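You operate a simulated robot arm through the tools that you are given. There is no shell and no other tool. Be economical: measure what you need, move in short steps, check, and stop when the job is done.

The job below is to be done with a simulated two-armed robot. You get a single attempt, and the scene is never put back.

Task
Put the pink cartridge on the chart print. Put one of the cartridge cartons from the teal table on the long cassette. Stack the cable carton marked "data cable" from the teal table on top of the cable carton marked "printer cable". Open the left black drawer, take the short red cord on the beige table and put it away inside, then shut the drawer. Put two of the receiver plugs from the lab end of the long table on the beige table. Do these in any order. Set down upright: pink cartridge, cartridge carton.

The check looks at the end state, three seconds after you hand in, the way a careful person would. Anything else that was tipped, shoved, dropped, spilled or broken makes it a failure.

Robot
Two 7-joint arms with two-finger parallel grippers on one trunk, on a base that drives. Base frame: it is fixed to the floor where the robot stands at the start and does not move with it; the origin is under the middle of the robot, x ahead of it, y to its left, z up; the surface under the hand at the start is at about z = 0.804. Readings come in m, rad, newtons and seconds.
The left shoulder is at the start at [0.05, 0.187, 1.135], the right one opposite. With the tool pointing down near the work surface each hand reaches from about 0.1 to 0.66 m from the robot's upright axis, wherever it stands, measured 20 degrees to its own side. Places, roughly: beige table [0.7, 2.1, 0.8]; cable carton [0.75, 0.5, 0.75]; cartridge carton [0.5, -0.5, 0.75]; cb dr1 [0.5, 4.5, 0.7]; chart print (8x11x1 cm) [-1.6, 0.6, 0.8]; left black drawer [0.5, 4.4, 0.7]; long cassette [0.75, -0.25, 0.75]; pink cartridge [0.5, 0, 0.75]; receiver plug [-1.5, -0.25, 0.75]; short red cord (22x4x2 cm) [0.8, 1.7, 0.8]. Payload 3.43 kg a hand.
Tool frame (each hand has its own): the origin (TCP) lies between the finger pads and is the grasp point; the fingertips stand 0.03 m ahead of it; z points along the fingers, y is the line along which they close. Largest opening 0.094 m; finger width 0.028, thickness 0.01; the body of the gripper, 0.05 by 0.096 m, starts 0.055 m behind the TCP.
Orientation is told as [roll, pitch, yaw] about the base's x, y, z axes, in that order, counted from this pose: with the fingers straight down and closing along the base's y, the tool's x points along the base's -x, its y along +y and its z along -z.

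Tools
- The arms move only by the tool nudge_tool. It takes "left_motion", "right_motion" or both (then of equal length, played together; a hand with none holds still); each is text: rows parted by semicolons, each of 6 numbers parted by spaces: the shift along the tool's x, y, z in units of 100 mm (1.0 is 100 mm), then the turn, a rotation vector about the tool's x, y, z in units of 180 degrees (1.0 is 180 degrees). In form: dx dy dz wx wy wz; .... A call has 1 to 20 rows; each row is the pose to reach, as a shift and turn from the pose commanded when the call began, along the tool's axes at that moment. "left_jaw" and "right_jaw" are, for a hand that has rows, the finger opening in mm, from 0 to 94, set as the call begins (left out, the last holds). A call with a number of a shift or a turn outside -1 to 1 is refused whole. A row lasts 0.2 s, in which the tool goes at most 0.05 m and 0.15 rad; a call with a longer step from one row to the next is refused whole, and so is a gripper value outside its range. A pose out of reach is approached as far as the arm can. The call stops where the force on the tool passes 40 N (or 10 N more than at its start, if that is more) or the arm is blocked; 0.2 s more then pass. Each finger travels about 0.153 m/s and halts on what it meets, pressing with about 39 N; the grip force reading is that of the motor and also rises with nothing between the fingers. The clock runs only during rows and for 0.2 s after the last one: add rows that repeat a pose to give the fingers time. The reply holds the time, the measured pose of the TCP, the force on the tool along the base axes, the opening and the grip force, in the units named above and with some noise, with the torque about the TCP (base axes, N m) and any sound that the robot's microphone picked up, and new pictures: "views" is both (left out), scene, wrist or none (wrist: the cameras of the hands that moved).
- Cameras (640 x 400 px; columns grow to the right, rows downward): "scene" is now at [0.1468, 0.0005, 1.2964]; the picture's right is [0.01, -1.00, 0.00], its down [-0.57, -0.00, -0.82] and it looks along [0.82, 0.01, -0.57] (base axes); focal length 214 px, centre (320, 200). "left" rides on the left gripper at [0.076, -0.014, -0.102] in its tool frame; the picture's right is [0.18, 0.98, 0.00], its down [-0.75, 0.14, -0.64] and it looks along [-0.63, 0.12, 0.77] (tool axes); focal length 243 px, centre (320, 200). "right" rides on the right gripper at [0.076, 0.014, -0.103] in its tool frame; the picture's right is [-0.18, 0.98, 0.00], its down [-0.75, -0.14, -0.64] and it looks along [-0.63, -0.12, 0.77] (tool axes); focal length 243 px, centre (320, 200). There is no depth. A picture from a camera that has moved, and an enlarged one, comes with that camera's place and axes in the base frame and with its lens.
- lift_body(by): slides the trunk up (or, below 0, down) by that many m; the arms and the scene camera ride with it, the base frame stays. It gives what a move gives, with no picture.
- base_move(legs): drives the robot by 1 to 6 legs, each [ahead, left, turn to the left] in m, m and rad, along the robot's own axes; the way and the turn of a leg run together, so that a leg with both is an arc; at most 1.5 m and 3.142 rad a leg. The arms and the cameras ride along, it lands a little off, and it stops where it bumps. It gives what a move gives, and a new picture of the scene camera.
- head_to(pan, tilt): turns the head with the scene camera to pan (to the left, within 1.396 rad either way) and tilt (down, from -0.506 to 1.204), counted from straight ahead of the robot. It gives what a move gives, and a new picture of the scene camera.
- close_up(camera, box): a new picture of the part [left, top, right, bottom] of that camera's present view, enlarged. The clock stands still meanwhile.
- hand_in(): hands the job in; it is judged then, once.

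Go step by step. Nothing tells you exact positions but the pictures and the camera data: compare them with the known pose of the tool, close in by small moves and look again before you grip or let go. The budget is 207 turns and 260 pictures, counting those below and the enlarged ones. Unless the task says otherwise, let go and move clear before handing in.

The tools are called after "Call:" as name(argument=value, ...) on one line, values as JSON. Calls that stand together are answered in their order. nudge_tool: Moves the arms, as the interface text tells. Its arguments: {"type":"object","properties":{"left_motion":{"type":"string"},"left_jaw":{"type":"number"},"right_motion":{"type":"string"},"right_jaw":{"type":"number"},"views":{"type":"string","enum":["both","scene","wrist","none"]}},"required":[]} The other tools are called the same way: lift_body (by) slides the trunk up or down; base_move (legs) drives the base; head_to (pan, tilt) turns the head that bears the scene camera; close_up (camera, box) takes an enlarged picture of a part of a camera's view; hand_in () hands the job in.

At the start:

```text
time: 0.0
left_tool_pos: [0.4591, 0.3545, 1.2124]
left_orientation: [0.0, 0.0, 0.0]
left_ft_force: [-0.8, -0.5, -0.2]
left_torque: [0.01, -0.02, 0.01]
left_gripper_width: 0.0938
left_gripper_force: 0.0
right_tool_pos: [0.397, -0.0723, 1.1587]
right_orientation: [0.001, 0.0, 0.001]
right_ft_force: [-0.1, 0.4, 0.7]
right_torque: [-0.03, 0.03, 0.0]
right_gripper_width: 0.0939
right_gripper_force: 0.1
trunk travel left (down, up): [-0.35, 0.082]
robot x, y, heading: [-0.0008, -0.0002, 0.0]
head pan, tilt: [0.007, 0.607]
```

scene: 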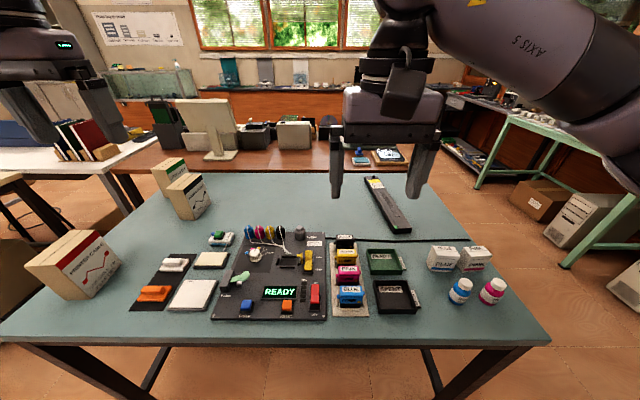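
right: 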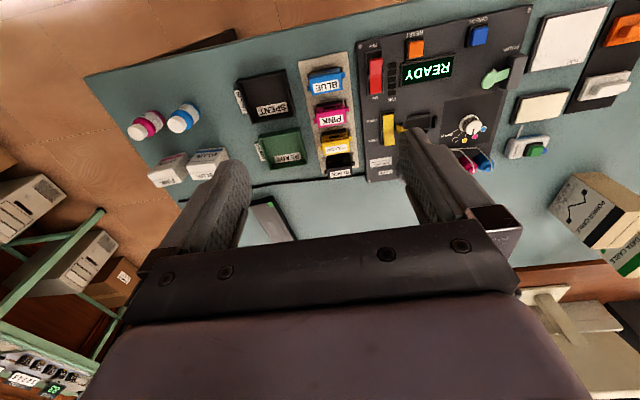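
left: 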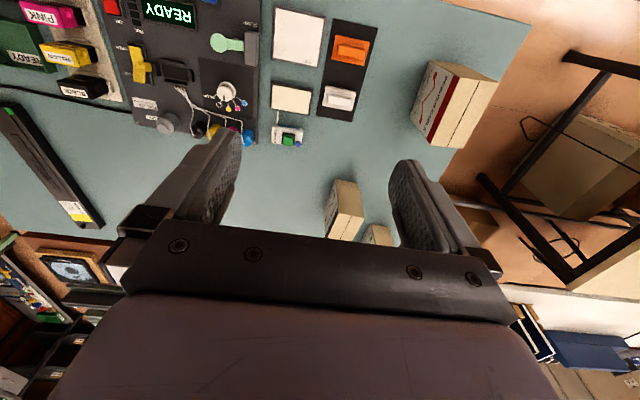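

I see the teal table with the cartridges in a tray, cartons left and right, and the long cassette behind. I'll enlarge the views to read labels first.

Call:
close_up(camera="scene", box=[320, 160, 520, 320])

Call:
close_up(camera="scene", box=[20, 140, 240, 310])

Call:
close_up(camera="right", box=[120, 30, 400, 200])

Call:
close_up(camera="right", box=[520, 140, 640, 290])

```text
2.50 times, centred on (420, 240) of scene
camera zoom: at [0.1468, 0.0005, 1.2964], right [0.01, -1.0, 0.0], down [-0.57, 0.0, -0.82], along [0.82, 0.01, -0.57], focal length 536 px, centre (70, 100)
```

zoom: 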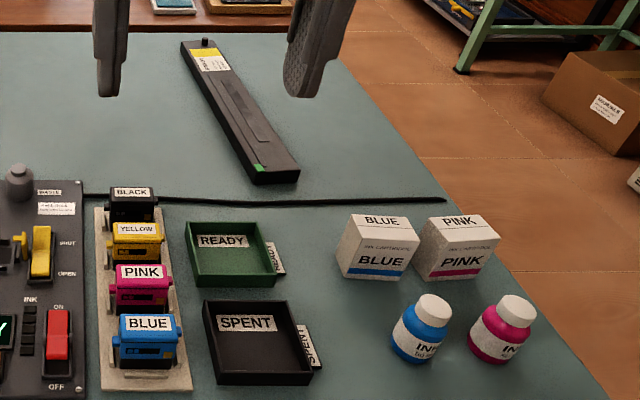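

```text
2.35 times, centred on (130, 225) of scene
camera zoom: at [0.1468, 0.0005, 1.2964], right [0.01, -1.0, 0.0], down [-0.57, 0.0, -0.82], along [0.82, 0.01, -0.57], focal length 505 px, centre (767, 141)
```

zoom: 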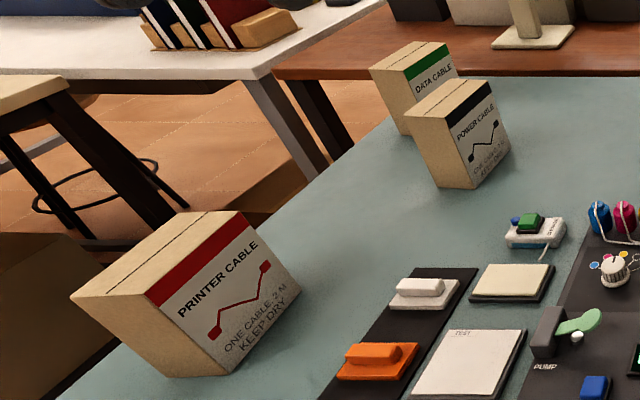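

```text
2.29 times, centred on (260, 115) of right
camera zoom: at [0.3204, -0.0573, 1.262], right [0.18, 0.98, 0.0], down [0.75, -0.14, 0.64], along [0.63, -0.12, -0.77], focal length 555 px, centre (457, 394)
```

zoom: 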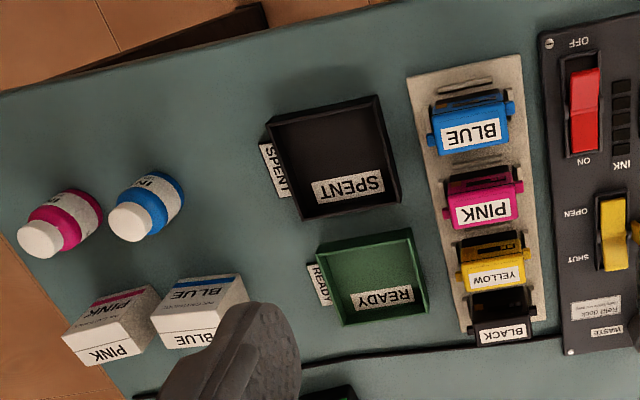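

```text
2.67 times, centred on (580, 215) of right
camera zoom: at [0.3204, -0.0573, 1.262], right [0.18, 0.98, 0.0], down [0.75, -0.14, 0.64], along [0.63, -0.12, -0.77], focal length 647 px, centre (-373, 160)
```

zoom: 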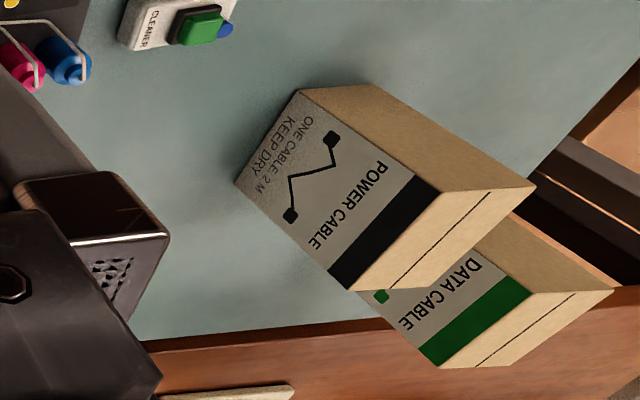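

The blue/pink cartons sit near (0.55, -0.33), and the long cassette runs from about x 0.65 to 0.99 at y -0.24. I'll shift the base right and a bit ahead to reach both with the right hand.

Call:
base_move(legs=[[0.08, -0.2, 0]])

Call:
head_to(pan=-0.1, tilt=0.85)

```text
time: 2.4
left_tool_pos: [0.5375, 0.1507, 1.2123]
left_orientation: [-0.001, 0.001, 0.0]
left_ft_force: [0.1, -0.5, 0.3]
left_torque: [0.04, 0.0, -0.02]
left_gripper_width: 0.0939
left_gripper_force: 0.0
right_tool_pos: [0.4768, -0.2752, 1.1592]
right_orientation: [-0.001, 0.001, -0.002]
right_ft_force: [1.1, 0.2, 0.4]
right_torque: [0.03, -0.02, 0.0]
right_gripper_width: 0.094
right_gripper_force: 0.0
trunk travel left (down, up): [-0.35, 0.082]
robot x, y, heading: [0.0808, -0.201, 0.002]
head pan, tilt: [0.007, 0.607]
camera scene: at [0.2266, -0.2025, 1.2964], right [0.01, -1.0, 0.0], down [-0.57, 0.0, -0.82], along [0.82, 0.0, -0.57], focal length 214 px, centre (320, 200)
```

scene: 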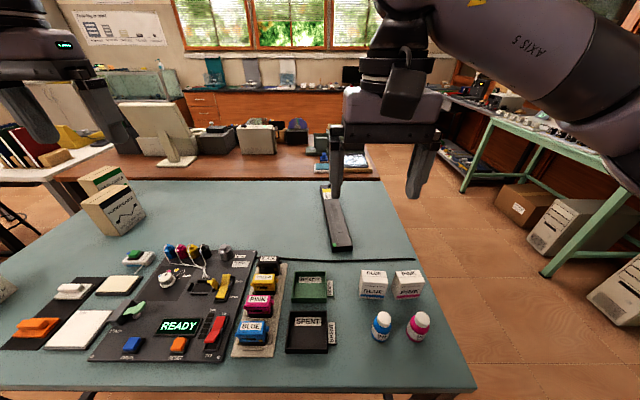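

```text
time: 3.2
left_tool_pos: [0.5393, 0.1516, 1.2126]
left_orientation: [-0.001, -0.001, -0.003]
left_ft_force: [-0.1, 0.6, 0.7]
left_torque: [-0.01, 0.01, -0.01]
left_gripper_width: 0.094
left_gripper_force: 0.0
right_tool_pos: [0.4773, -0.2752, 1.1593]
right_orientation: [0.0, 0.0, -0.003]
right_ft_force: [-0.1, -0.4, 0.3]
right_torque: [-0.01, 0.0, -0.03]
right_gripper_width: 0.0939
right_gripper_force: 0.1
trunk travel left (down, up): [-0.35, 0.082]
robot x, y, heading: [0.082, -0.2017, -0.004]
head pan, tilt: [-0.099, 0.85]
camera scene: at [0.2161, -0.2106, 1.2762], right [-0.1, -0.99, 0.0], down [-0.75, 0.08, -0.66], along [0.66, -0.07, -0.75], focal length 214 px, centre (320, 200)
```

scene: 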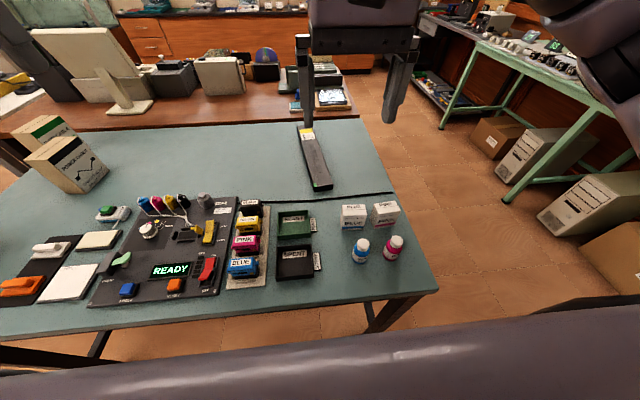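

The drive worked with no bump. Now I'll move the right hand above the cartons and look with the wrist camera.

Call:
nudge_tool(right_motion="-0.25 -0.2 0.33 0 0 0; -0.5 -0.4 0.67 0 0 0; -0.75 -0.65 1.0 0 0 0; -0.75 -0.65 1.0 0 0 0", views="wrist")

Call:
close_up(camera="scene", box=[280, 100, 440, 200])

Call:
close_up(camera="scene", box=[280, 180, 440, 280])

```text
time: 4.2
left_tool_pos: [0.5389, 0.1517, 1.2128]
left_orientation: [0.0, -0.001, -0.002]
left_ft_force: [0.5, -0.1, -0.3]
left_torque: [0.01, -0.04, 0.02]
left_gripper_width: 0.0938
left_gripper_force: 0.0
right_tool_pos: [0.553, -0.3382, 1.0587]
right_orientation: [0.002, -0.001, -0.001]
right_ft_force: [-0.3, -0.3, 0.5]
right_torque: [-0.03, -0.01, -0.01]
right_gripper_width: 0.0939
right_gripper_force: 0.0
trunk travel left (down, up): [-0.35, 0.082]
robot x, y, heading: [0.0798, -0.199, -0.004]
head pan, tilt: [-0.099, 0.85]
camera right: at [0.4759, -0.3242, 1.1613], right [0.19, 0.98, 0.0], down [0.75, -0.14, 0.64], along [0.63, -0.12, -0.77], focal length 243 px, centre (320, 200)
```

right: 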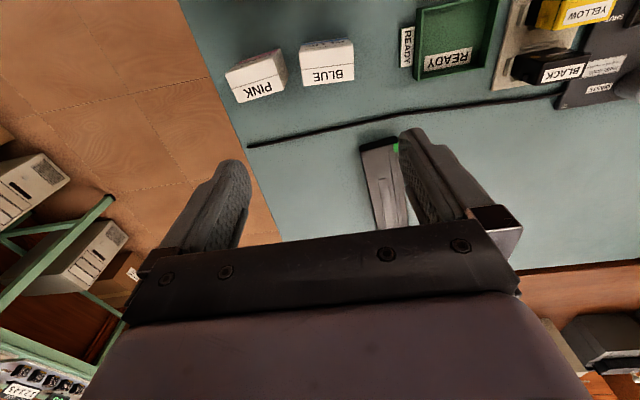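

```text
4.00 times, centred on (360, 150) of scene
camera zoom: at [0.2159, -0.2104, 1.2762], right [-0.1, -0.99, 0.0], down [-0.75, 0.08, -0.66], along [0.66, -0.07, -0.75], focal length 858 px, centre (160, 400)
```

zoom: 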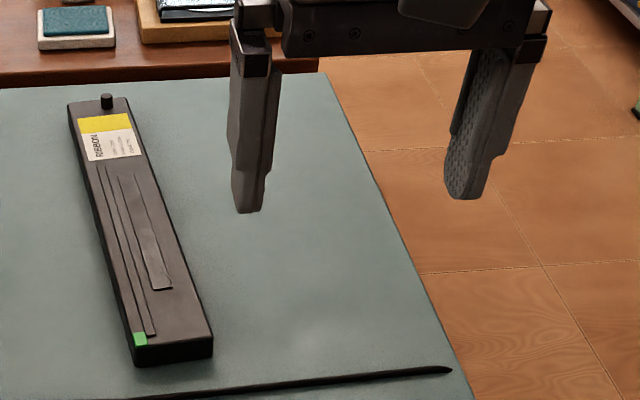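

```text
4.00 times, centred on (360, 230) of scene
camera zoom: at [0.2159, -0.2104, 1.2762], right [-0.1, -0.99, 0.0], down [-0.75, 0.08, -0.66], along [0.66, -0.07, -0.75], focal length 858 px, centre (160, 80)
```

zoom: 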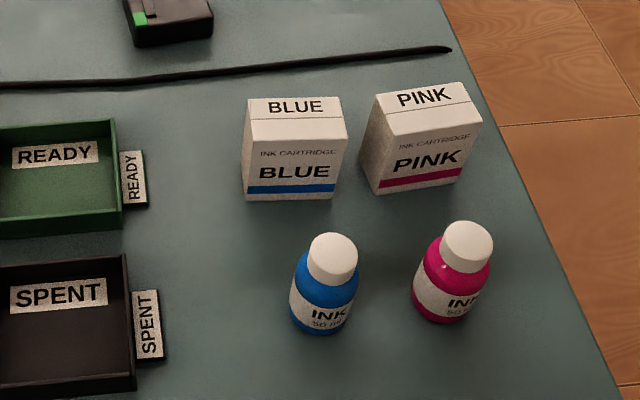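

The blue carton looks about 5.7 (y) × 3.2 (x) × 6.8 cm, centred near (0.535, -0.328), with a narrow gap to the pink one. I'll turn the right hand 90° to grip it front-to-back.

Call:
nudge_tool(right_motion="0.02 0.01 0.06 0 0 0.0455; 0.04 0.02 0.12 0 0 0.091; 0.05 0.03 0.18 0 0 0.1365; 0.07 0.04 0.24 0 0 0.182; 0.09 0.05 0.3 0 0 0.2275; 0.11 0.06 0.36 0 0 0.273; 0.12 0.07 0.42 0 0 0.3185; 0.14 0.08 0.48 0 0 0.364; 0.16 0.09 0.54 0 0 0.4095; 0.17 0.1 0.6 0 0 0.455; 0.18 0.1 0.65 0 0 0.5; 0.18 0.1 0.65 0 0 0.5", views="both")

```text
time: 6.8
left_tool_pos: [0.5386, 0.1506, 1.2138]
left_orientation: [0.0, -0.001, -0.002]
left_ft_force: [0.4, -0.1, 0.3]
left_torque: [0.0, -0.01, -0.03]
left_gripper_width: 0.0938
left_gripper_force: 0.1
right_tool_pos: [0.5338, -0.3306, 0.9931]
right_orientation: [0.0, 0.0, -1.574]
right_ft_force: [-0.4, 0.0, -0.2]
right_torque: [0.01, -0.02, -0.03]
right_gripper_width: 0.0942
right_gripper_force: 0.2
trunk travel left (down, up): [-0.35, 0.082]
robot x, y, heading: [0.0827, -0.2012, -0.002]
head pan, tilt: [-0.099, 0.85]
camera scene: at [0.2161, -0.2106, 1.2761], right [-0.1, -0.99, 0.0], down [-0.75, 0.08, -0.66], along [0.66, -0.07, -0.75], focal length 214 px, centre (320, 200)
camera right: at [0.5473, -0.2543, 1.0972], right [0.98, -0.19, 0.0], down [-0.14, -0.75, 0.64], along [-0.12, -0.63, -0.77], focal length 243 px, centre (320, 200)
```

scene: 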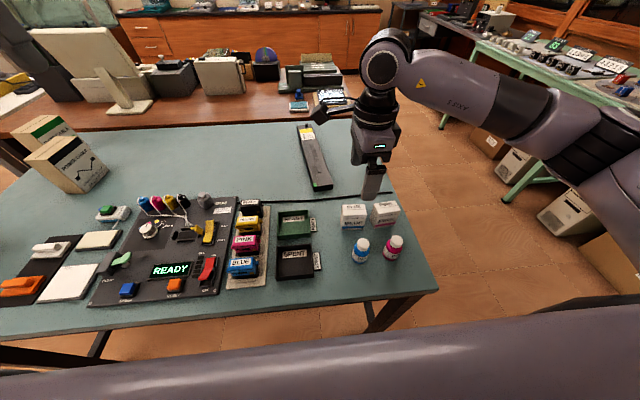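
right: 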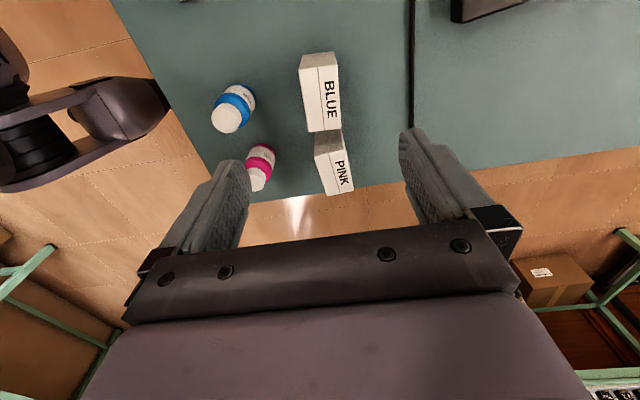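

The carton's top centre computes to about (0.536, -0.325), so the hand is aligned. I'll descend in two steps.

Call:
nudge_tool(right_motion="0.05 0.03 0.4 0 0 0; 0.05 0.03 0.7 0 0 0; 0.05 0.03 0.95 0 0 0; 0.05 0.03 0.95 0 0 0", right_jaw=75, views="both")

```text
time: 7.8
left_tool_pos: [0.5388, 0.1516, 1.2124]
left_orientation: [0.001, -0.001, -0.003]
left_ft_force: [-0.2, 0.0, -0.2]
left_torque: [0.01, -0.01, -0.02]
left_gripper_width: 0.0939
left_gripper_force: 0.1
right_tool_pos: [0.5375, -0.3249, 0.8964]
right_orientation: [0.0, 0.001, -1.574]
right_ft_force: [0.1, -0.8, 0.3]
right_torque: [-0.03, -0.01, -0.03]
right_gripper_width: 0.075
right_gripper_force: 0.0
trunk travel left (down, up): [-0.35, 0.082]
robot x, y, heading: [0.0797, -0.2019, 0.003]
head pan, tilt: [-0.099, 0.85]
camera scene: at [0.216, -0.2106, 1.2762], right [-0.1, -0.99, 0.0], down [-0.75, 0.08, -0.66], along [0.66, -0.07, -0.75], focal length 214 px, centre (320, 200)
camera right: at [0.5514, -0.2486, 1.0009], right [0.98, -0.19, 0.0], down [-0.14, -0.75, 0.64], along [-0.12, -0.63, -0.77], focal length 243 px, centre (320, 200)
```

scene: 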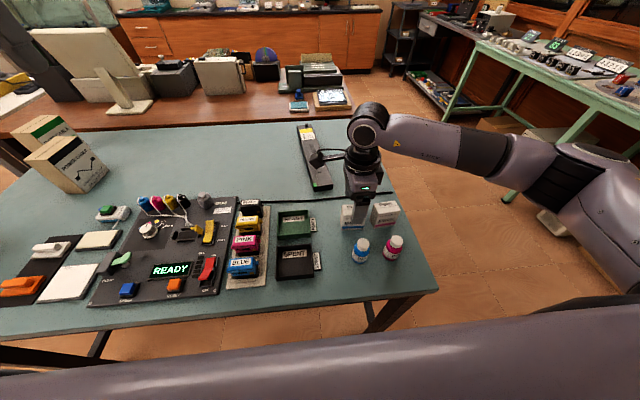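
right: 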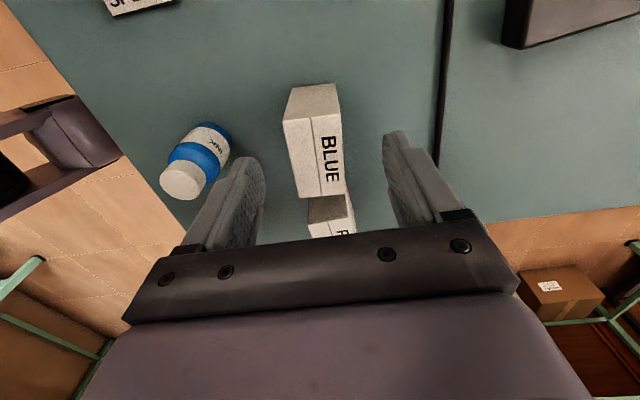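

The carton is centred between the fingers. I'll descend the rest and close.

Call:
nudge_tool(right_motion="0.03 -0.01 0.25 0 0 0; 0.03 -0.01 0.48 0 0 0; 0.03 -0.01 0.48 0 0 0", views="none")

Call:
nudge_tool(right_motion="0 0 0 0 0 0; 0 0 0 0 0 0; 0 0 0 0 0 0", right_jaw=20, views="wrist")

```text
time: 8.6
left_tool_pos: [0.5398, 0.1523, 1.2127]
left_orientation: [-0.002, -0.002, -0.001]
left_ft_force: [0.1, 0.2, 0.3]
left_torque: [-0.02, -0.05, 0.01]
left_gripper_width: 0.094
left_gripper_force: 0.1
right_tool_pos: [0.5368, -0.3201, 0.8504]
right_orientation: [0.0, 0.0, -1.574]
right_ft_force: [-0.6, 0.1, 0.2]
right_torque: [0.01, 0.03, 0.01]
right_gripper_width: 0.0751
right_gripper_force: 0.0
trunk travel left (down, up): [-0.35, 0.082]
robot x, y, heading: [0.0796, -0.2031, -0.002]
head pan, tilt: [-0.099, 0.85]
```

```text
time: 9.4
left_tool_pos: [0.5393, 0.152, 1.2117]
left_orientation: [0.0, 0.0, -0.002]
left_ft_force: [0.4, -0.1, -0.8]
left_torque: [-0.01, -0.02, -0.01]
left_gripper_width: 0.0941
left_gripper_force: 0.1
right_tool_pos: [0.5371, -0.3202, 0.8499]
right_orientation: [-0.001, 0.0, -1.573]
right_ft_force: [-0.5, -0.9, 0.1]
right_torque: [0.01, 0.03, 0.03]
right_gripper_width: 0.0377
right_gripper_force: 39.1
trunk travel left (down, up): [-0.35, 0.082]
robot x, y, heading: [0.0812, -0.2053, -0.002]
head pan, tilt: [-0.099, 0.85]
camera right: at [0.551, -0.2445, 0.9534], right [0.98, -0.19, 0.0], down [-0.14, -0.75, 0.64], along [-0.12, -0.63, -0.77], focal length 243 px, centre (320, 200)
```

right: 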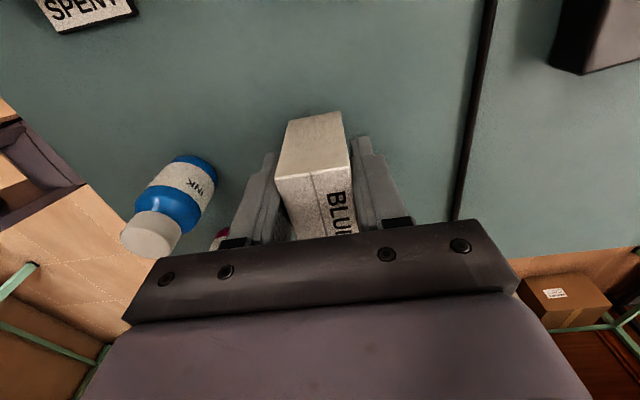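

Gripped at 3.8 cm. Lifting straight up then carrying toward the cassette.

Call:
nudge_tool(right_motion="0 0 -0.4 0 0 0; 0 0 -0.8 0 0 0; 0.2 0.35 -0.9 0 0 0; 0.4 0.7 -0.9 0 0 0; 0.58 1.0 -0.9 0 0 0; 0.58 1.0 -0.9 0 0 0", views="wrist")

Call:
nudge_tool(right_motion="0 0.3 0 0 0 0; 0 0.58 0 0 0 0; 0 0.58 0 0 0 0", views="both")

Call:
close_up(camera="scene", box=[280, 100, 440, 200])

```text
time: 10.8
left_tool_pos: [0.5387, 0.1508, 1.2142]
left_orientation: [0.0, 0.0, -0.001]
left_ft_force: [-0.1, 0.1, -0.1]
left_torque: [0.01, 0.0, 0.03]
left_gripper_width: 0.0943
left_gripper_force: 0.1
right_tool_pos: [0.6376, -0.2634, 0.9423]
right_orientation: [0.0, 0.001, -1.573]
right_ft_force: [-0.5, 0.4, 0.1]
right_torque: [0.01, 0.03, -0.03]
right_gripper_width: 0.0374
right_gripper_force: 38.8
trunk travel left (down, up): [-0.35, 0.082]
robot x, y, heading: [0.0798, -0.2022, -0.004]
head pan, tilt: [-0.099, 0.85]
camera right: at [0.6508, -0.1881, 1.0457], right [0.98, -0.19, 0.0], down [-0.14, -0.75, 0.64], along [-0.12, -0.63, -0.77], focal length 243 px, centre (320, 200)
```

right: 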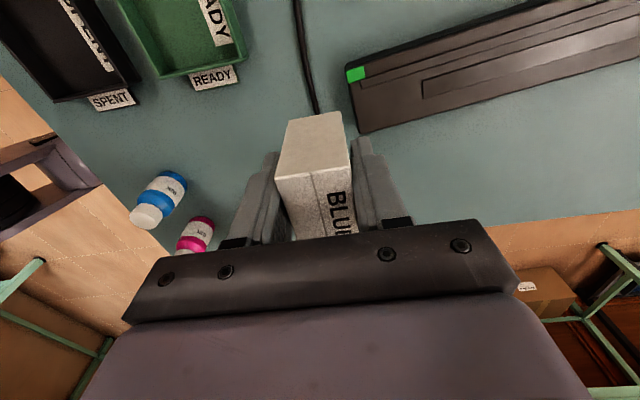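

```text
time: 11.6
left_tool_pos: [0.5398, 0.1525, 1.2128]
left_orientation: [0.0, -0.002, -0.003]
left_ft_force: [0.6, 0.3, 0.5]
left_torque: [-0.03, -0.02, 0.0]
left_gripper_width: 0.0941
left_gripper_force: 0.0
right_tool_pos: [0.6856, -0.2647, 0.9416]
right_orientation: [0.002, 0.0, -1.572]
right_ft_force: [-0.4, 0.5, -0.8]
right_torque: [0.0, -0.01, -0.06]
right_gripper_width: 0.0373
right_gripper_force: 39.3
right hand out of reach, approached as far as the arm can: row 2, 3
trunk travel left (down, up): [-0.35, 0.082]
robot x, y, heading: [0.0769, -0.203, -0.002]
head pan, tilt: [-0.099, 0.85]
camera scene: at [0.2159, -0.2102, 1.2762], right [-0.1, -0.99, 0.0], down [-0.75, 0.08, -0.66], along [0.66, -0.07, -0.75], focal length 214 px, centre (320, 200)
camera right: at [0.6985, -0.1881, 1.0453], right [0.98, -0.19, 0.0], down [-0.14, -0.75, 0.64], along [-0.12, -0.63, -0.77], focal length 243 px, centre (320, 200)
```

scene: 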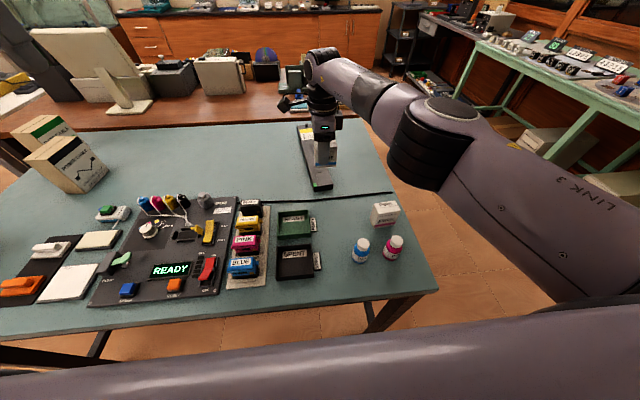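
right: 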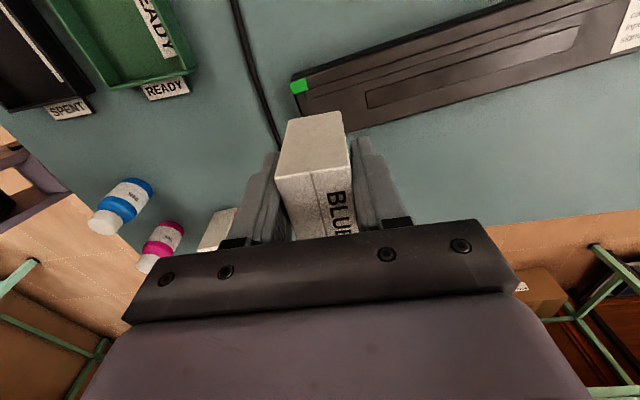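

```text
4.00 times, centred on (360, 150) of scene
camera zoom: at [0.2159, -0.2102, 1.2762], right [-0.1, -0.99, 0.0], down [-0.75, 0.08, -0.66], along [0.66, -0.07, -0.75], focal length 858 px, centre (160, 400)
```

zoom: 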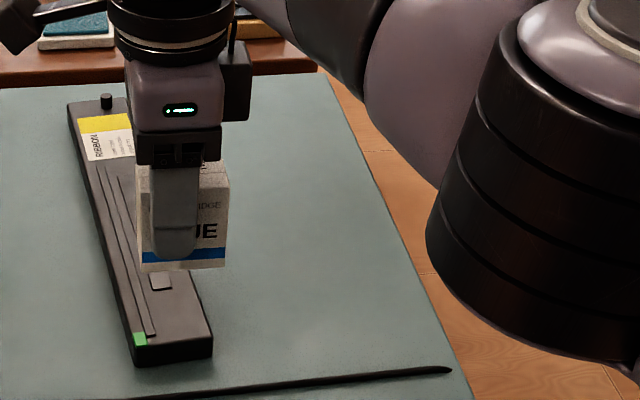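

The arm ran out of reach near x = 0.686, so I'll move the base ahead a little and look closely at the cassette.

Call:
base_move(legs=[[0.07, -0.03, 0]])

Call:
close_up(camera="right", box=[200, 40, 480, 215])

```text
time: 12.6
left_tool_pos: [0.5811, 0.1419, 1.212]
left_orientation: [0.003, 0.001, -0.001]
left_ft_force: [-0.5, 0.4, 0.5]
left_torque: [-0.02, -0.02, 0.0]
left_gripper_width: 0.0939
left_gripper_force: 0.0
right_tool_pos: [0.7301, -0.2751, 0.9407]
right_orientation: [0.0, -0.001, -1.574]
right_ft_force: [-0.5, 1.0, -0.3]
right_torque: [0.0, -0.03, 0.0]
right_gripper_width: 0.0376
right_gripper_force: 39.3
trunk travel left (down, up): [-0.35, 0.082]
robot x, y, heading: [0.1255, -0.2164, 0.001]
head pan, tilt: [-0.099, 0.85]
stopped in leg 1: the robot was blocked; the commanded pose is now the measured one
camera scene: at [0.26, -0.2201, 1.2762], right [-0.1, -1.0, 0.0], down [-0.75, 0.07, -0.66], along [0.66, -0.06, -0.75], focal length 214 px, centre (320, 200)
```

scene: 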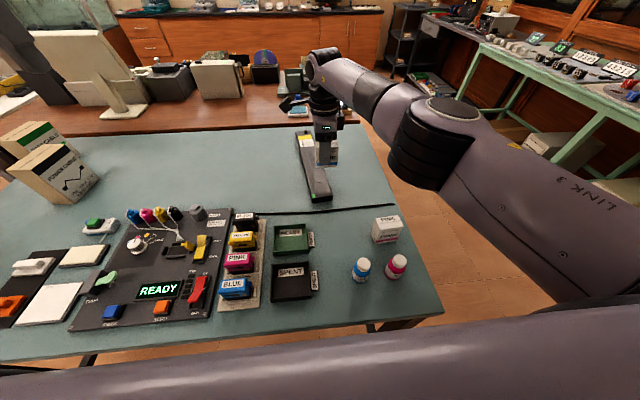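

```text
2.29 times, centred on (340, 128) of right
camera zoom: at [0.7441, -0.1993, 1.0447], right [0.98, -0.19, 0.0], down [-0.14, -0.75, 0.64], along [-0.12, -0.63, -0.77], focal length 555 px, centre (274, 366)
```

zoom: 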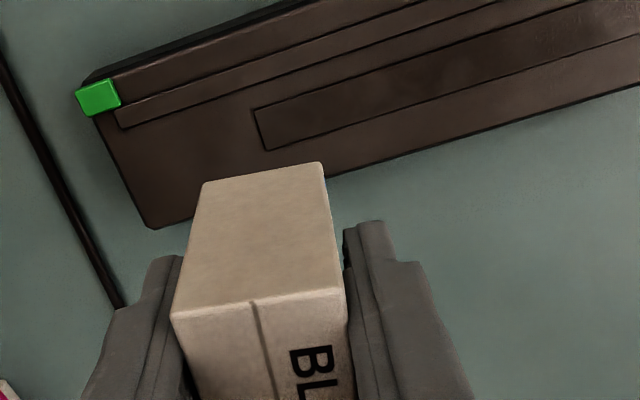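

The base touched the table edge at x = 0.1255 and stopped. The cassette's near end is at x ≈ 0.67 with its centreline at y ≈ -0.262; I'll align the carton at x ≈ 0.702 and lower it close.

Call:
nudge_tool(right_motion="0.09 -0.14 0 0 0 -0.014; 0.18 -0.28 0 0 0 -0.028; 0.18 -0.28 0.3 0 0 -0.028; 0.18 -0.28 0.5 0 0 -0.028; 0.18 -0.28 0.5 0 0 -0.028", views="both")

Call:
close_up(camera="scene", box=[260, 110, 380, 210])

Call:
close_up(camera="right", box=[200, 40, 480, 215])

```text
time: 13.8
left_tool_pos: [0.5811, 0.1401, 1.2122]
left_orientation: [0.003, 0.002, -0.001]
left_ft_force: [-0.6, -0.7, 0.2]
left_torque: [0.01, 0.03, 0.06]
left_gripper_width: 0.0938
left_gripper_force: 0.1
right_tool_pos: [0.704, -0.2599, 0.8894]
right_orientation: [0.0, -0.001, -1.489]
right_ft_force: [0.3, -0.2, -0.5]
right_torque: [0.0, 0.01, -0.02]
right_gripper_width: 0.0375
right_gripper_force: 39.2
trunk travel left (down, up): [-0.35, 0.082]
robot x, y, heading: [0.1239, -0.2168, 0.004]
head pan, tilt: [-0.099, 0.85]
camera scene: at [0.2607, -0.2218, 1.2762], right [-0.1, -1.0, 0.0], down [-0.75, 0.07, -0.66], along [0.66, -0.06, -0.75], focal length 214 px, centre (320, 200)
camera right: at [0.7109, -0.1826, 0.9922], right [0.99, -0.1, 0.0], down [-0.08, -0.76, 0.64], along [-0.07, -0.64, -0.77], focal length 243 px, centre (320, 200)
```

scene: 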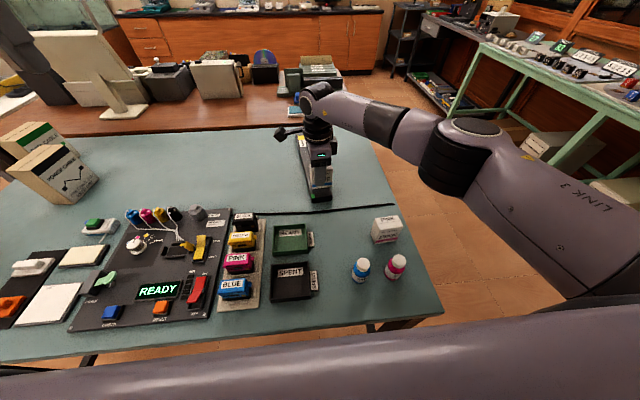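
right: 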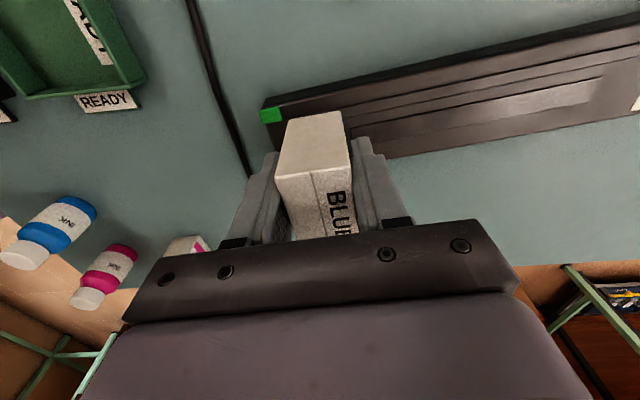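

```text
4.00 times, centred on (320, 160) of scene
camera zoom: at [0.2607, -0.2218, 1.2762], right [-0.1, -1.0, 0.0], down [-0.75, 0.07, -0.66], along [0.66, -0.06, -0.75], focal length 858 px, centre (320, 360)
```

zoom: 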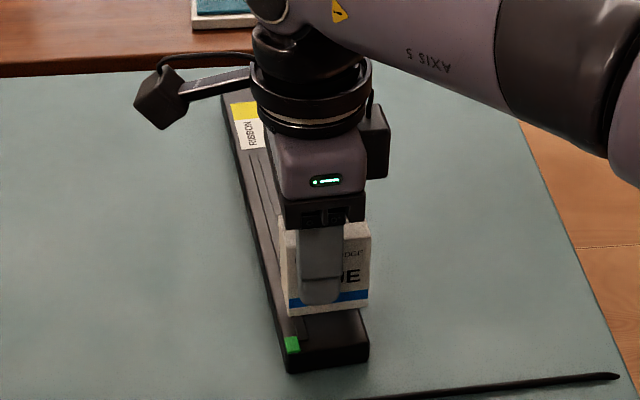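

```text
2.29 times, centred on (340, 128) of right
camera zoom: at [0.7109, -0.1826, 0.9922], right [0.99, -0.1, 0.0], down [-0.08, -0.76, 0.64], along [-0.07, -0.64, -0.77], focal length 555 px, centre (274, 366)
```

zoom: 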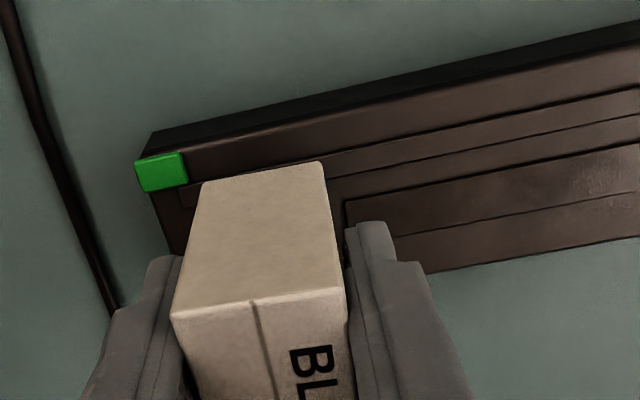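

Carton hovers centred over the cassette. Lowering gently while watching force.

Call:
nudge_tool(right_motion="0 0 0.06 0 0 0; 0 0 0.12 0 0 0; 0 0 0.12 0 0 0", views="none")

Call:
close_up(camera="scene", box=[260, 110, 380, 210])

```text
time: 14.6
left_tool_pos: [0.5815, 0.1407, 1.2127]
left_orientation: [0.001, 0.0, 0.0]
left_ft_force: [0.5, 0.0, 0.0]
left_torque: [0.0, 0.01, -0.01]
left_gripper_width: 0.0941
left_gripper_force: 0.0
right_tool_pos: [0.704, -0.26, 0.8787]
right_orientation: [0.002, -0.002, -1.487]
right_ft_force: [-0.6, -0.1, -0.3]
right_torque: [-0.01, 0.0, -0.04]
right_gripper_width: 0.0374
right_gripper_force: 39.3
trunk travel left (down, up): [-0.35, 0.082]
robot x, y, heading: [0.1215, -0.2143, 0.005]
head pan, tilt: [-0.099, 0.85]
```

```text
4.00 times, centred on (320, 160) of scene
camera zoom: at [0.2608, -0.2218, 1.2761], right [-0.1, -1.0, 0.0], down [-0.75, 0.07, -0.66], along [0.66, -0.06, -0.75], focal length 858 px, centre (320, 360)
```

zoom: 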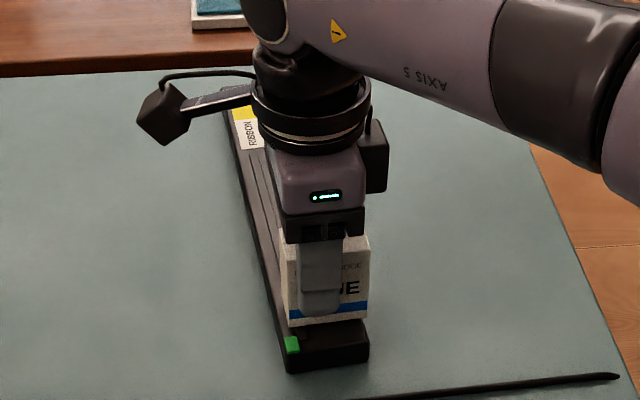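

Call:
nudge_tool(right_motion="0 0 0.02 0 0 0; 0 0 0.04 0 0 0; 0 0 0.06 0 0 0", views="none")

```text
time: 15.4
left_tool_pos: [0.5809, 0.1399, 1.2123]
left_orientation: [0.001, 0.001, 0.001]
left_ft_force: [0.9, 0.1, -1.0]
left_torque: [0.01, 0.0, -0.01]
left_gripper_width: 0.0939
left_gripper_force: 0.0
right_tool_pos: [0.7032, -0.2581, 0.8736]
right_orientation: [0.002, 0.002, -1.487]
right_ft_force: [0.1, 0.1, 4.5]
right_torque: [0.03, 0.04, -0.03]
right_gripper_width: 0.0376
right_gripper_force: 39.1
trunk travel left (down, up): [-0.35, 0.082]
robot x, y, heading: [0.1245, -0.2143, -0.005]
head pan, tilt: [-0.099, 0.85]
```

Contact felt (4.5 N). Opening and rising clear.

Call:
nudge_tool(right_motion="0 0 0 0 0 0; 0 0 0 0 0 0", right_jaw=60, views="none")

Call:
nudge_tool(right_motion="0 0 -0.4 0 0 0; 0 0 -0.8 0 0 0; 0 0 -1.0 0 0 0; 0 -0.3 -1.0 0 0 0;  0 -0.6 -1.0 0 0 0; 0 -1 -1.0 0 0 0", views="none")

Call:
close_up(camera="scene", box=[260, 110, 380, 210])

```text
time: 16.0
left_tool_pos: [0.5811, 0.1401, 1.2116]
left_orientation: [0.002, 0.003, -0.002]
left_ft_force: [-0.3, 0.0, 0.3]
left_torque: [0.01, 0.0, -0.01]
left_gripper_width: 0.094
left_gripper_force: 0.1
right_tool_pos: [0.7043, -0.2583, 0.8729]
right_orientation: [0.0, -0.002, -1.486]
right_ft_force: [0.5, 0.0, -0.2]
right_torque: [-0.03, -0.02, 0.01]
right_gripper_width: 0.06
right_gripper_force: 0.1
trunk travel left (down, up): [-0.35, 0.082]
robot x, y, heading: [0.1263, -0.2152, 0.003]
head pan, tilt: [-0.099, 0.85]
```

```text
time: 17.4
left_tool_pos: [0.5812, 0.1405, 1.2125]
left_orientation: [0.003, 0.001, -0.001]
left_ft_force: [-0.2, 0.2, -0.7]
left_torque: [0.0, -0.01, 0.0]
left_gripper_width: 0.0936
left_gripper_force: 0.1
right_tool_pos: [0.6034, -0.2677, 0.974]
right_orientation: [-0.001, -0.003, -1.488]
right_ft_force: [-0.3, 0.0, 0.2]
right_torque: [0.03, 0.0, -0.03]
right_gripper_width: 0.0601
right_gripper_force: 0.1
trunk travel left (down, up): [-0.35, 0.082]
robot x, y, heading: [0.1234, -0.2151, -0.001]
head pan, tilt: [-0.099, 0.85]
```

```text
4.00 times, centred on (320, 160) of scene
camera zoom: at [0.2604, -0.222, 1.2762], right [-0.1, -1.0, 0.0], down [-0.75, 0.07, -0.66], along [0.66, -0.06, -0.75], focal length 858 px, centre (320, 360)
```

zoom: 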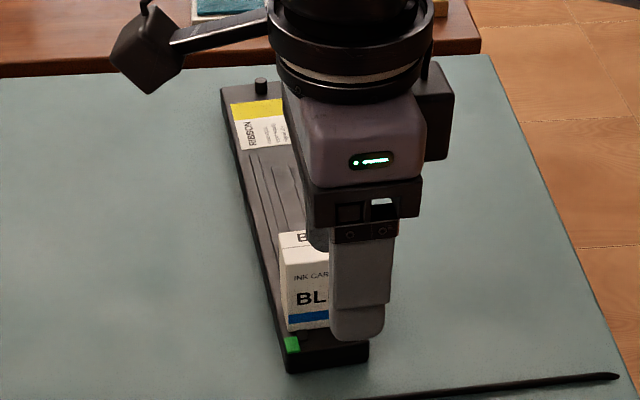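

The carton stands upright on the cassette. Next is the data cable stack; I'll raise the right hand, back off, move left and look at the left end of the table.

Call:
nudge_tool(right_motion="0 -0.4 -0.4 0 0 0; 0 -0.8 -0.8 0 0 0; 0 -1 -1 0 0 0; 0 -1 -1 0 0 0", views="none")

Call:
base_move(legs=[[-0.3, 0, 0], [0, 0.5, 0]])

Call:
head_to(pan=0.7, tilt=0.6)

```text
refused: row 1 steps farther than a row can; nothing moved
```

```text
time: 23.9
left_tool_pos: [0.2936, 0.6351, 1.2115]
left_orientation: [0.001, 0.003, -0.016]
left_ft_force: [-1.0, -0.1, -0.1]
left_torque: [-0.05, 0.01, 0.01]
left_gripper_width: 0.0942
left_gripper_force: 0.1
right_tool_pos: [0.3101, 0.2278, 0.9721]
right_orientation: [0.0, -0.001, -1.501]
right_ft_force: [-0.4, 0.5, 0.9]
right_torque: [-0.01, 0.02, -0.03]
right_gripper_width: 0.0598
right_gripper_force: 0.0
trunk travel left (down, up): [-0.35, 0.082]
robot x, y, heading: [-0.1649, 0.2874, -0.012]
head pan, tilt: [-0.099, 0.85]
camera scene: at [-0.0318, 0.278, 1.2761], right [-0.11, -0.99, 0.0], down [-0.75, 0.08, -0.66], along [0.66, -0.07, -0.75], focal length 214 px, centre (320, 200)
```

scene: 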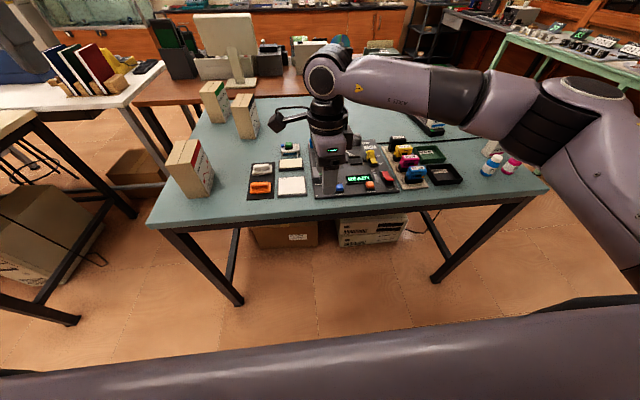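

```text
time: 25.0
left_tool_pos: [0.2943, 0.6353, 1.2113]
left_orientation: [0.003, 0.002, -0.014]
left_ft_force: [0.5, 0.4, 0.9]
left_torque: [0.02, 0.01, -0.01]
left_gripper_width: 0.094
left_gripper_force: 0.0
right_tool_pos: [0.3095, 0.2271, 0.9736]
right_orientation: [0.0, -0.003, -1.5]
right_ft_force: [-0.2, 0.2, 0.4]
right_torque: [0.01, 0.01, 0.02]
right_gripper_width: 0.0598
right_gripper_force: 0.0
trunk travel left (down, up): [-0.35, 0.082]
robot x, y, heading: [-0.1686, 0.289, -0.011]
head pan, tilt: [0.7, 0.6]
camera scene: at [-0.0412, 0.3427, 1.297], right [0.63, -0.77, 0.0], down [-0.44, -0.36, -0.82], along [0.64, 0.52, -0.57], focal length 214 px, centre (320, 200)
```

scene: 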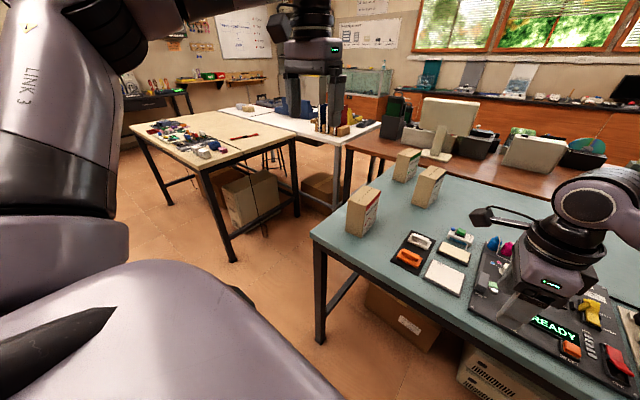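

Now I see the gap (~0.7 m) between the teal table's left edge (y≈0.7) and the beige table (y≈1.43). The data carton is at about (0.87, 0.62), only reachable from that gap. I'll raise the right hand and drive in, facing the teal table's left side.

Call:
nudge_tool(right_motion="0 0 -0.45 0 0 0; 0 0 -0.9 0 0 0; 0 0 -1 0 0 0", views="none")

Call:
nudge_tool(right_motion="0 0 -0.45 0 0 0; 0 0 -0.9 0 0 0; 0 0 -1 0 0 0", views="none")

Call:
head_to(pan=0, tilt=0.7)

Call:
base_move(legs=[[0, 0.79, 0], [0, 0, -1.56], [0, 0.5, 0]])

```text
time: 25.8
left_tool_pos: [0.294, 0.6358, 1.2129]
left_orientation: [0.003, 0.001, -0.015]
left_ft_force: [-0.7, -0.4, 0.0]
left_torque: [0.0, 0.03, 0.02]
left_gripper_width: 0.0941
left_gripper_force: 0.0
right_tool_pos: [0.3084, 0.2286, 1.0729]
right_orientation: [0.0, -0.001, -1.501]
right_ft_force: [0.1, -1.0, 0.1]
right_torque: [-0.03, 0.02, 0.0]
right_gripper_width: 0.06
right_gripper_force: 0.0
trunk travel left (down, up): [-0.35, 0.082]
robot x, y, heading: [-0.1683, 0.2863, -0.007]
head pan, tilt: [0.7, 0.6]
```

```text
time: 26.6
left_tool_pos: [0.2949, 0.6357, 1.2117]
left_orientation: [0.002, 0.0, -0.015]
left_ft_force: [0.0, -1.1, -0.4]
left_torque: [0.04, 0.01, -0.03]
left_gripper_width: 0.0939
left_gripper_force: 0.0
right_tool_pos: [0.3095, 0.229, 1.1741]
right_orientation: [-0.002, -0.003, -1.502]
right_ft_force: [-0.1, -0.4, 0.9]
right_torque: [0.0, 0.01, 0.0]
right_gripper_width: 0.0602
right_gripper_force: 0.1
trunk travel left (down, up): [-0.35, 0.082]
robot x, y, heading: [-0.1667, 0.2863, -0.013]
head pan, tilt: [0.7, 0.6]
```

```text
time: 27.7
left_tool_pos: [0.2954, 0.6353, 1.2122]
left_orientation: [0.004, 0.002, -0.014]
left_ft_force: [-0.4, -0.4, 0.4]
left_torque: [-0.01, 0.01, -0.03]
left_gripper_width: 0.0941
left_gripper_force: 0.0
right_tool_pos: [0.3093, 0.2279, 1.1746]
right_orientation: [-0.001, -0.002, -1.499]
right_ft_force: [-0.5, 0.6, 0.1]
right_torque: [-0.02, 0.04, -0.02]
right_gripper_width: 0.06
right_gripper_force: 0.0
trunk travel left (down, up): [-0.35, 0.082]
robot x, y, heading: [-0.1671, 0.2889, -0.008]
head pan, tilt: [0.0, 0.7]
camera scene: at [-0.0245, 0.2857, 1.2884], right [-0.01, -1.0, 0.0], down [-0.64, 0.01, -0.77], along [0.77, -0.01, -0.64], focal length 214 px, centre (320, 200)
```

scene: 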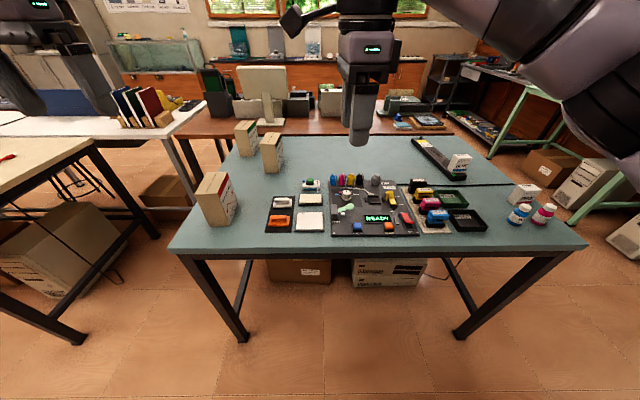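

```text
time: 43.2
left_tool_pos: [0.6929, 0.6306, 1.2116]
left_orientation: [0.002, 0.002, -1.555]
left_ft_force: [0.6, -0.2, 0.9]
left_torque: [0.02, 0.0, -0.01]
left_gripper_width: 0.0941
left_gripper_force: 0.0
right_tool_pos: [0.2873, 0.6059, 1.1738]
right_orientation: [0.001, -0.001, -3.042]
right_ft_force: [-1.0, 0.5, 1.1]
right_torque: [0.0, -0.01, -0.02]
right_gripper_width: 0.0602
right_gripper_force: 0.1
trunk travel left (down, up): [-0.35, 0.082]
robot x, y, heading: [0.3315, 1.0846, -1.552]
head pan, tilt: [0.0, 0.7]
camera scene: at [0.3344, 0.9397, 1.2884], right [-1.0, -0.02, 0.0], down [-0.01, 0.64, -0.76], along [0.01, -0.76, -0.64], focal length 214 px, centre (320, 200)
```

scene: 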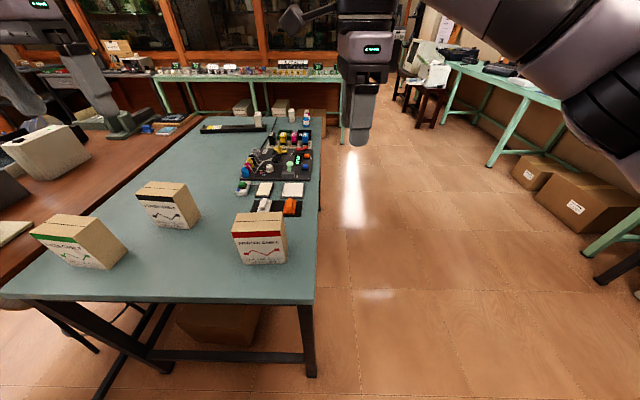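

All three cartons are in view: printer (red) near (0.49, 0.6), data (green) near (0.88, 0.63), power (black) beyond. I'll strafe further left and zoom in.

Call:
base_move(legs=[[0, 0.32, 0]])

Call:
close_up(camera="scene", box=[140, 130, 460, 330])

Call:
close_up(camera="left", box=[0, 0, 640, 400])

```text
time: 46.6
left_tool_pos: [1.0157, 0.634, 1.211]
left_orientation: [0.001, 0.001, -1.56]
left_ft_force: [0.0, 0.8, -0.1]
left_torque: [0.01, -0.05, -0.01]
left_gripper_width: 0.0942
left_gripper_force: 0.0
right_tool_pos: [0.6103, 0.6111, 1.1736]
right_orientation: [0.0, -0.002, -3.048]
right_ft_force: [0.1, 0.1, 0.2]
right_torque: [-0.02, 0.0, 0.03]
right_gripper_width: 0.06
right_gripper_force: 0.2
trunk travel left (down, up): [-0.35, 0.082]
robot x, y, heading: [0.6567, 1.0902, -1.556]
head pan, tilt: [0.0, 0.7]
camera scene: at [0.6593, 0.9449, 1.2884], right [-1.0, -0.01, 0.0], down [-0.01, 0.64, -0.76], along [0.01, -0.76, -0.64], focal length 214 px, centre (320, 200)
```

scene: 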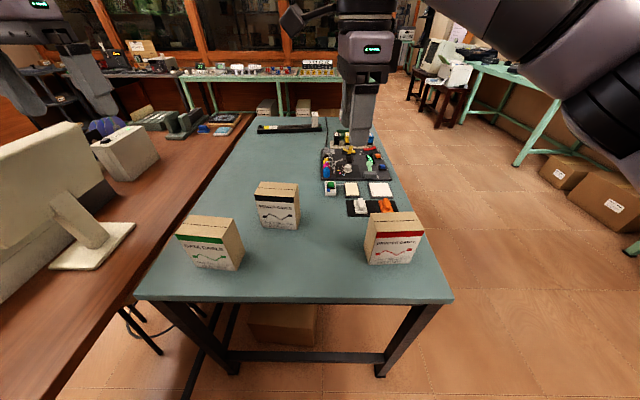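

```text
2.00 times, centred on (300, 230) of scene
camera zoom: at [0.6593, 0.9449, 1.2884], right [-1.0, -0.01, 0.0], down [-0.01, 0.64, -0.76], along [0.01, -0.76, -0.64], focal length 429 px, centre (360, 140)
```

zoom: 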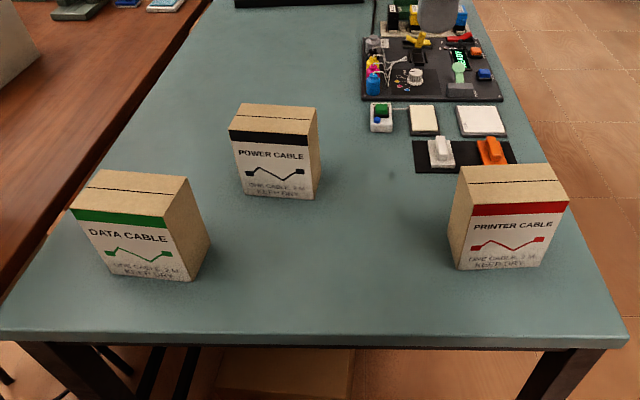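

```text
1.00 times, centred on (320, 200) of left (not enlarged: the box is as wide or as high as the picture)
camera zoom: at [1.0017, 0.7105, 1.3152], right [0.98, 0.19, 0.0], down [0.15, -0.75, 0.64], along [0.13, -0.63, -0.77], focal length 243 px, centre (320, 200)
```

zoom: 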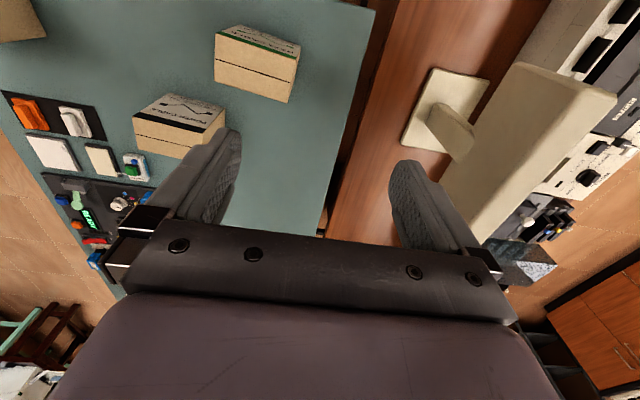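

Data carton: about 11.5 × 7 × 11 cm, centred near (0.93, 0.606), top z≈0.92. Printer carton centre near (0.481, 0.593). I'll bring the left hand over the data carton, turned to close across its thin side.

Call:
nudge_tool(left_motion="-0.03 -0.09 0.1 0 0 -0.0465; -0.06 -0.18 0.2 0 0 -0.093; -0.09 -0.27 0.3 0 0 -0.1395; -0.12 -0.36 0.4 0 0 -0.186; -0.15 -0.45 0.5 0 0 -0.2325; -0.18 -0.54 0.6 0 0 -0.279; -0.21 -0.63 0.7 0 0 -0.3255; -0.24 -0.72 0.8 0 0 -0.372; -0.27 -0.8 0.9 0 0 -0.4185; -0.28 -0.87 1.0 0 0 -0.465; -0.28 -0.87 1.0 0 0 -0.465", left_jaw=94, views="both")

```text
time: 49.0
left_tool_pos: [0.9288, 0.6054, 1.1119]
left_orientation: [0.002, -0.005, -0.099]
left_ft_force: [-0.8, 0.1, -0.5]
left_torque: [0.01, -0.03, -0.02]
left_gripper_width: 0.0939
left_gripper_force: 0.0
right_tool_pos: [0.6103, 0.611, 1.1758]
right_orientation: [-0.001, -0.002, -3.049]
right_ft_force: [-0.6, 0.6, 0.5]
right_torque: [0.01, -0.04, 0.03]
right_gripper_width: 0.0601
right_gripper_force: 0.1
trunk travel left (down, up): [-0.35, 0.082]
robot x, y, heading: [0.6584, 1.0883, -1.56]
head pan, tilt: [0.0, 0.7]
camera scene: at [0.6591, 0.945, 1.2884], right [-1.0, -0.01, 0.0], down [-0.01, 0.64, -0.77], along [0.01, -0.76, -0.64], focal length 214 px, centre (320, 200)
camera left: at [0.8527, 0.599, 1.214], right [-0.09, 1.0, 0.0], down [0.76, 0.07, 0.64], along [0.64, 0.06, -0.76], focal length 243 px, centre (320, 200)
```

scene: 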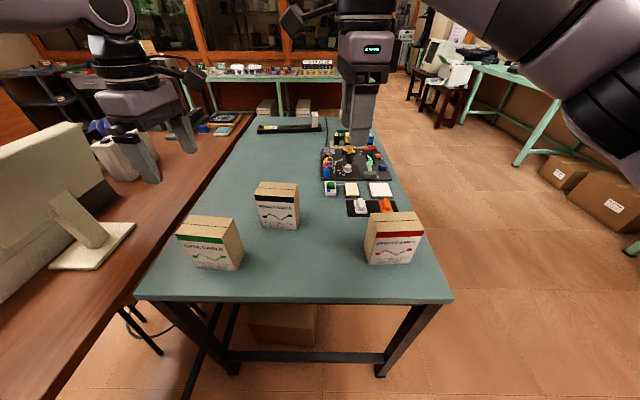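
left: 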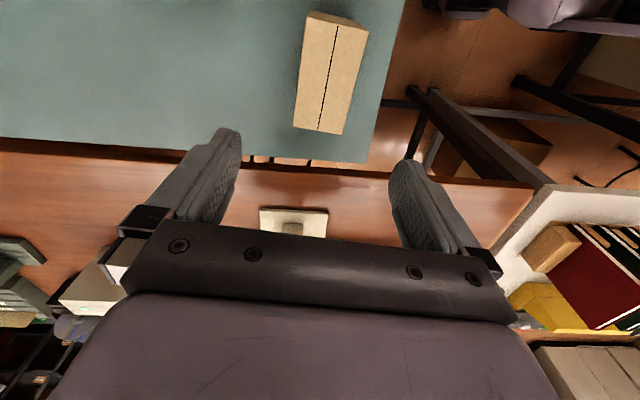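

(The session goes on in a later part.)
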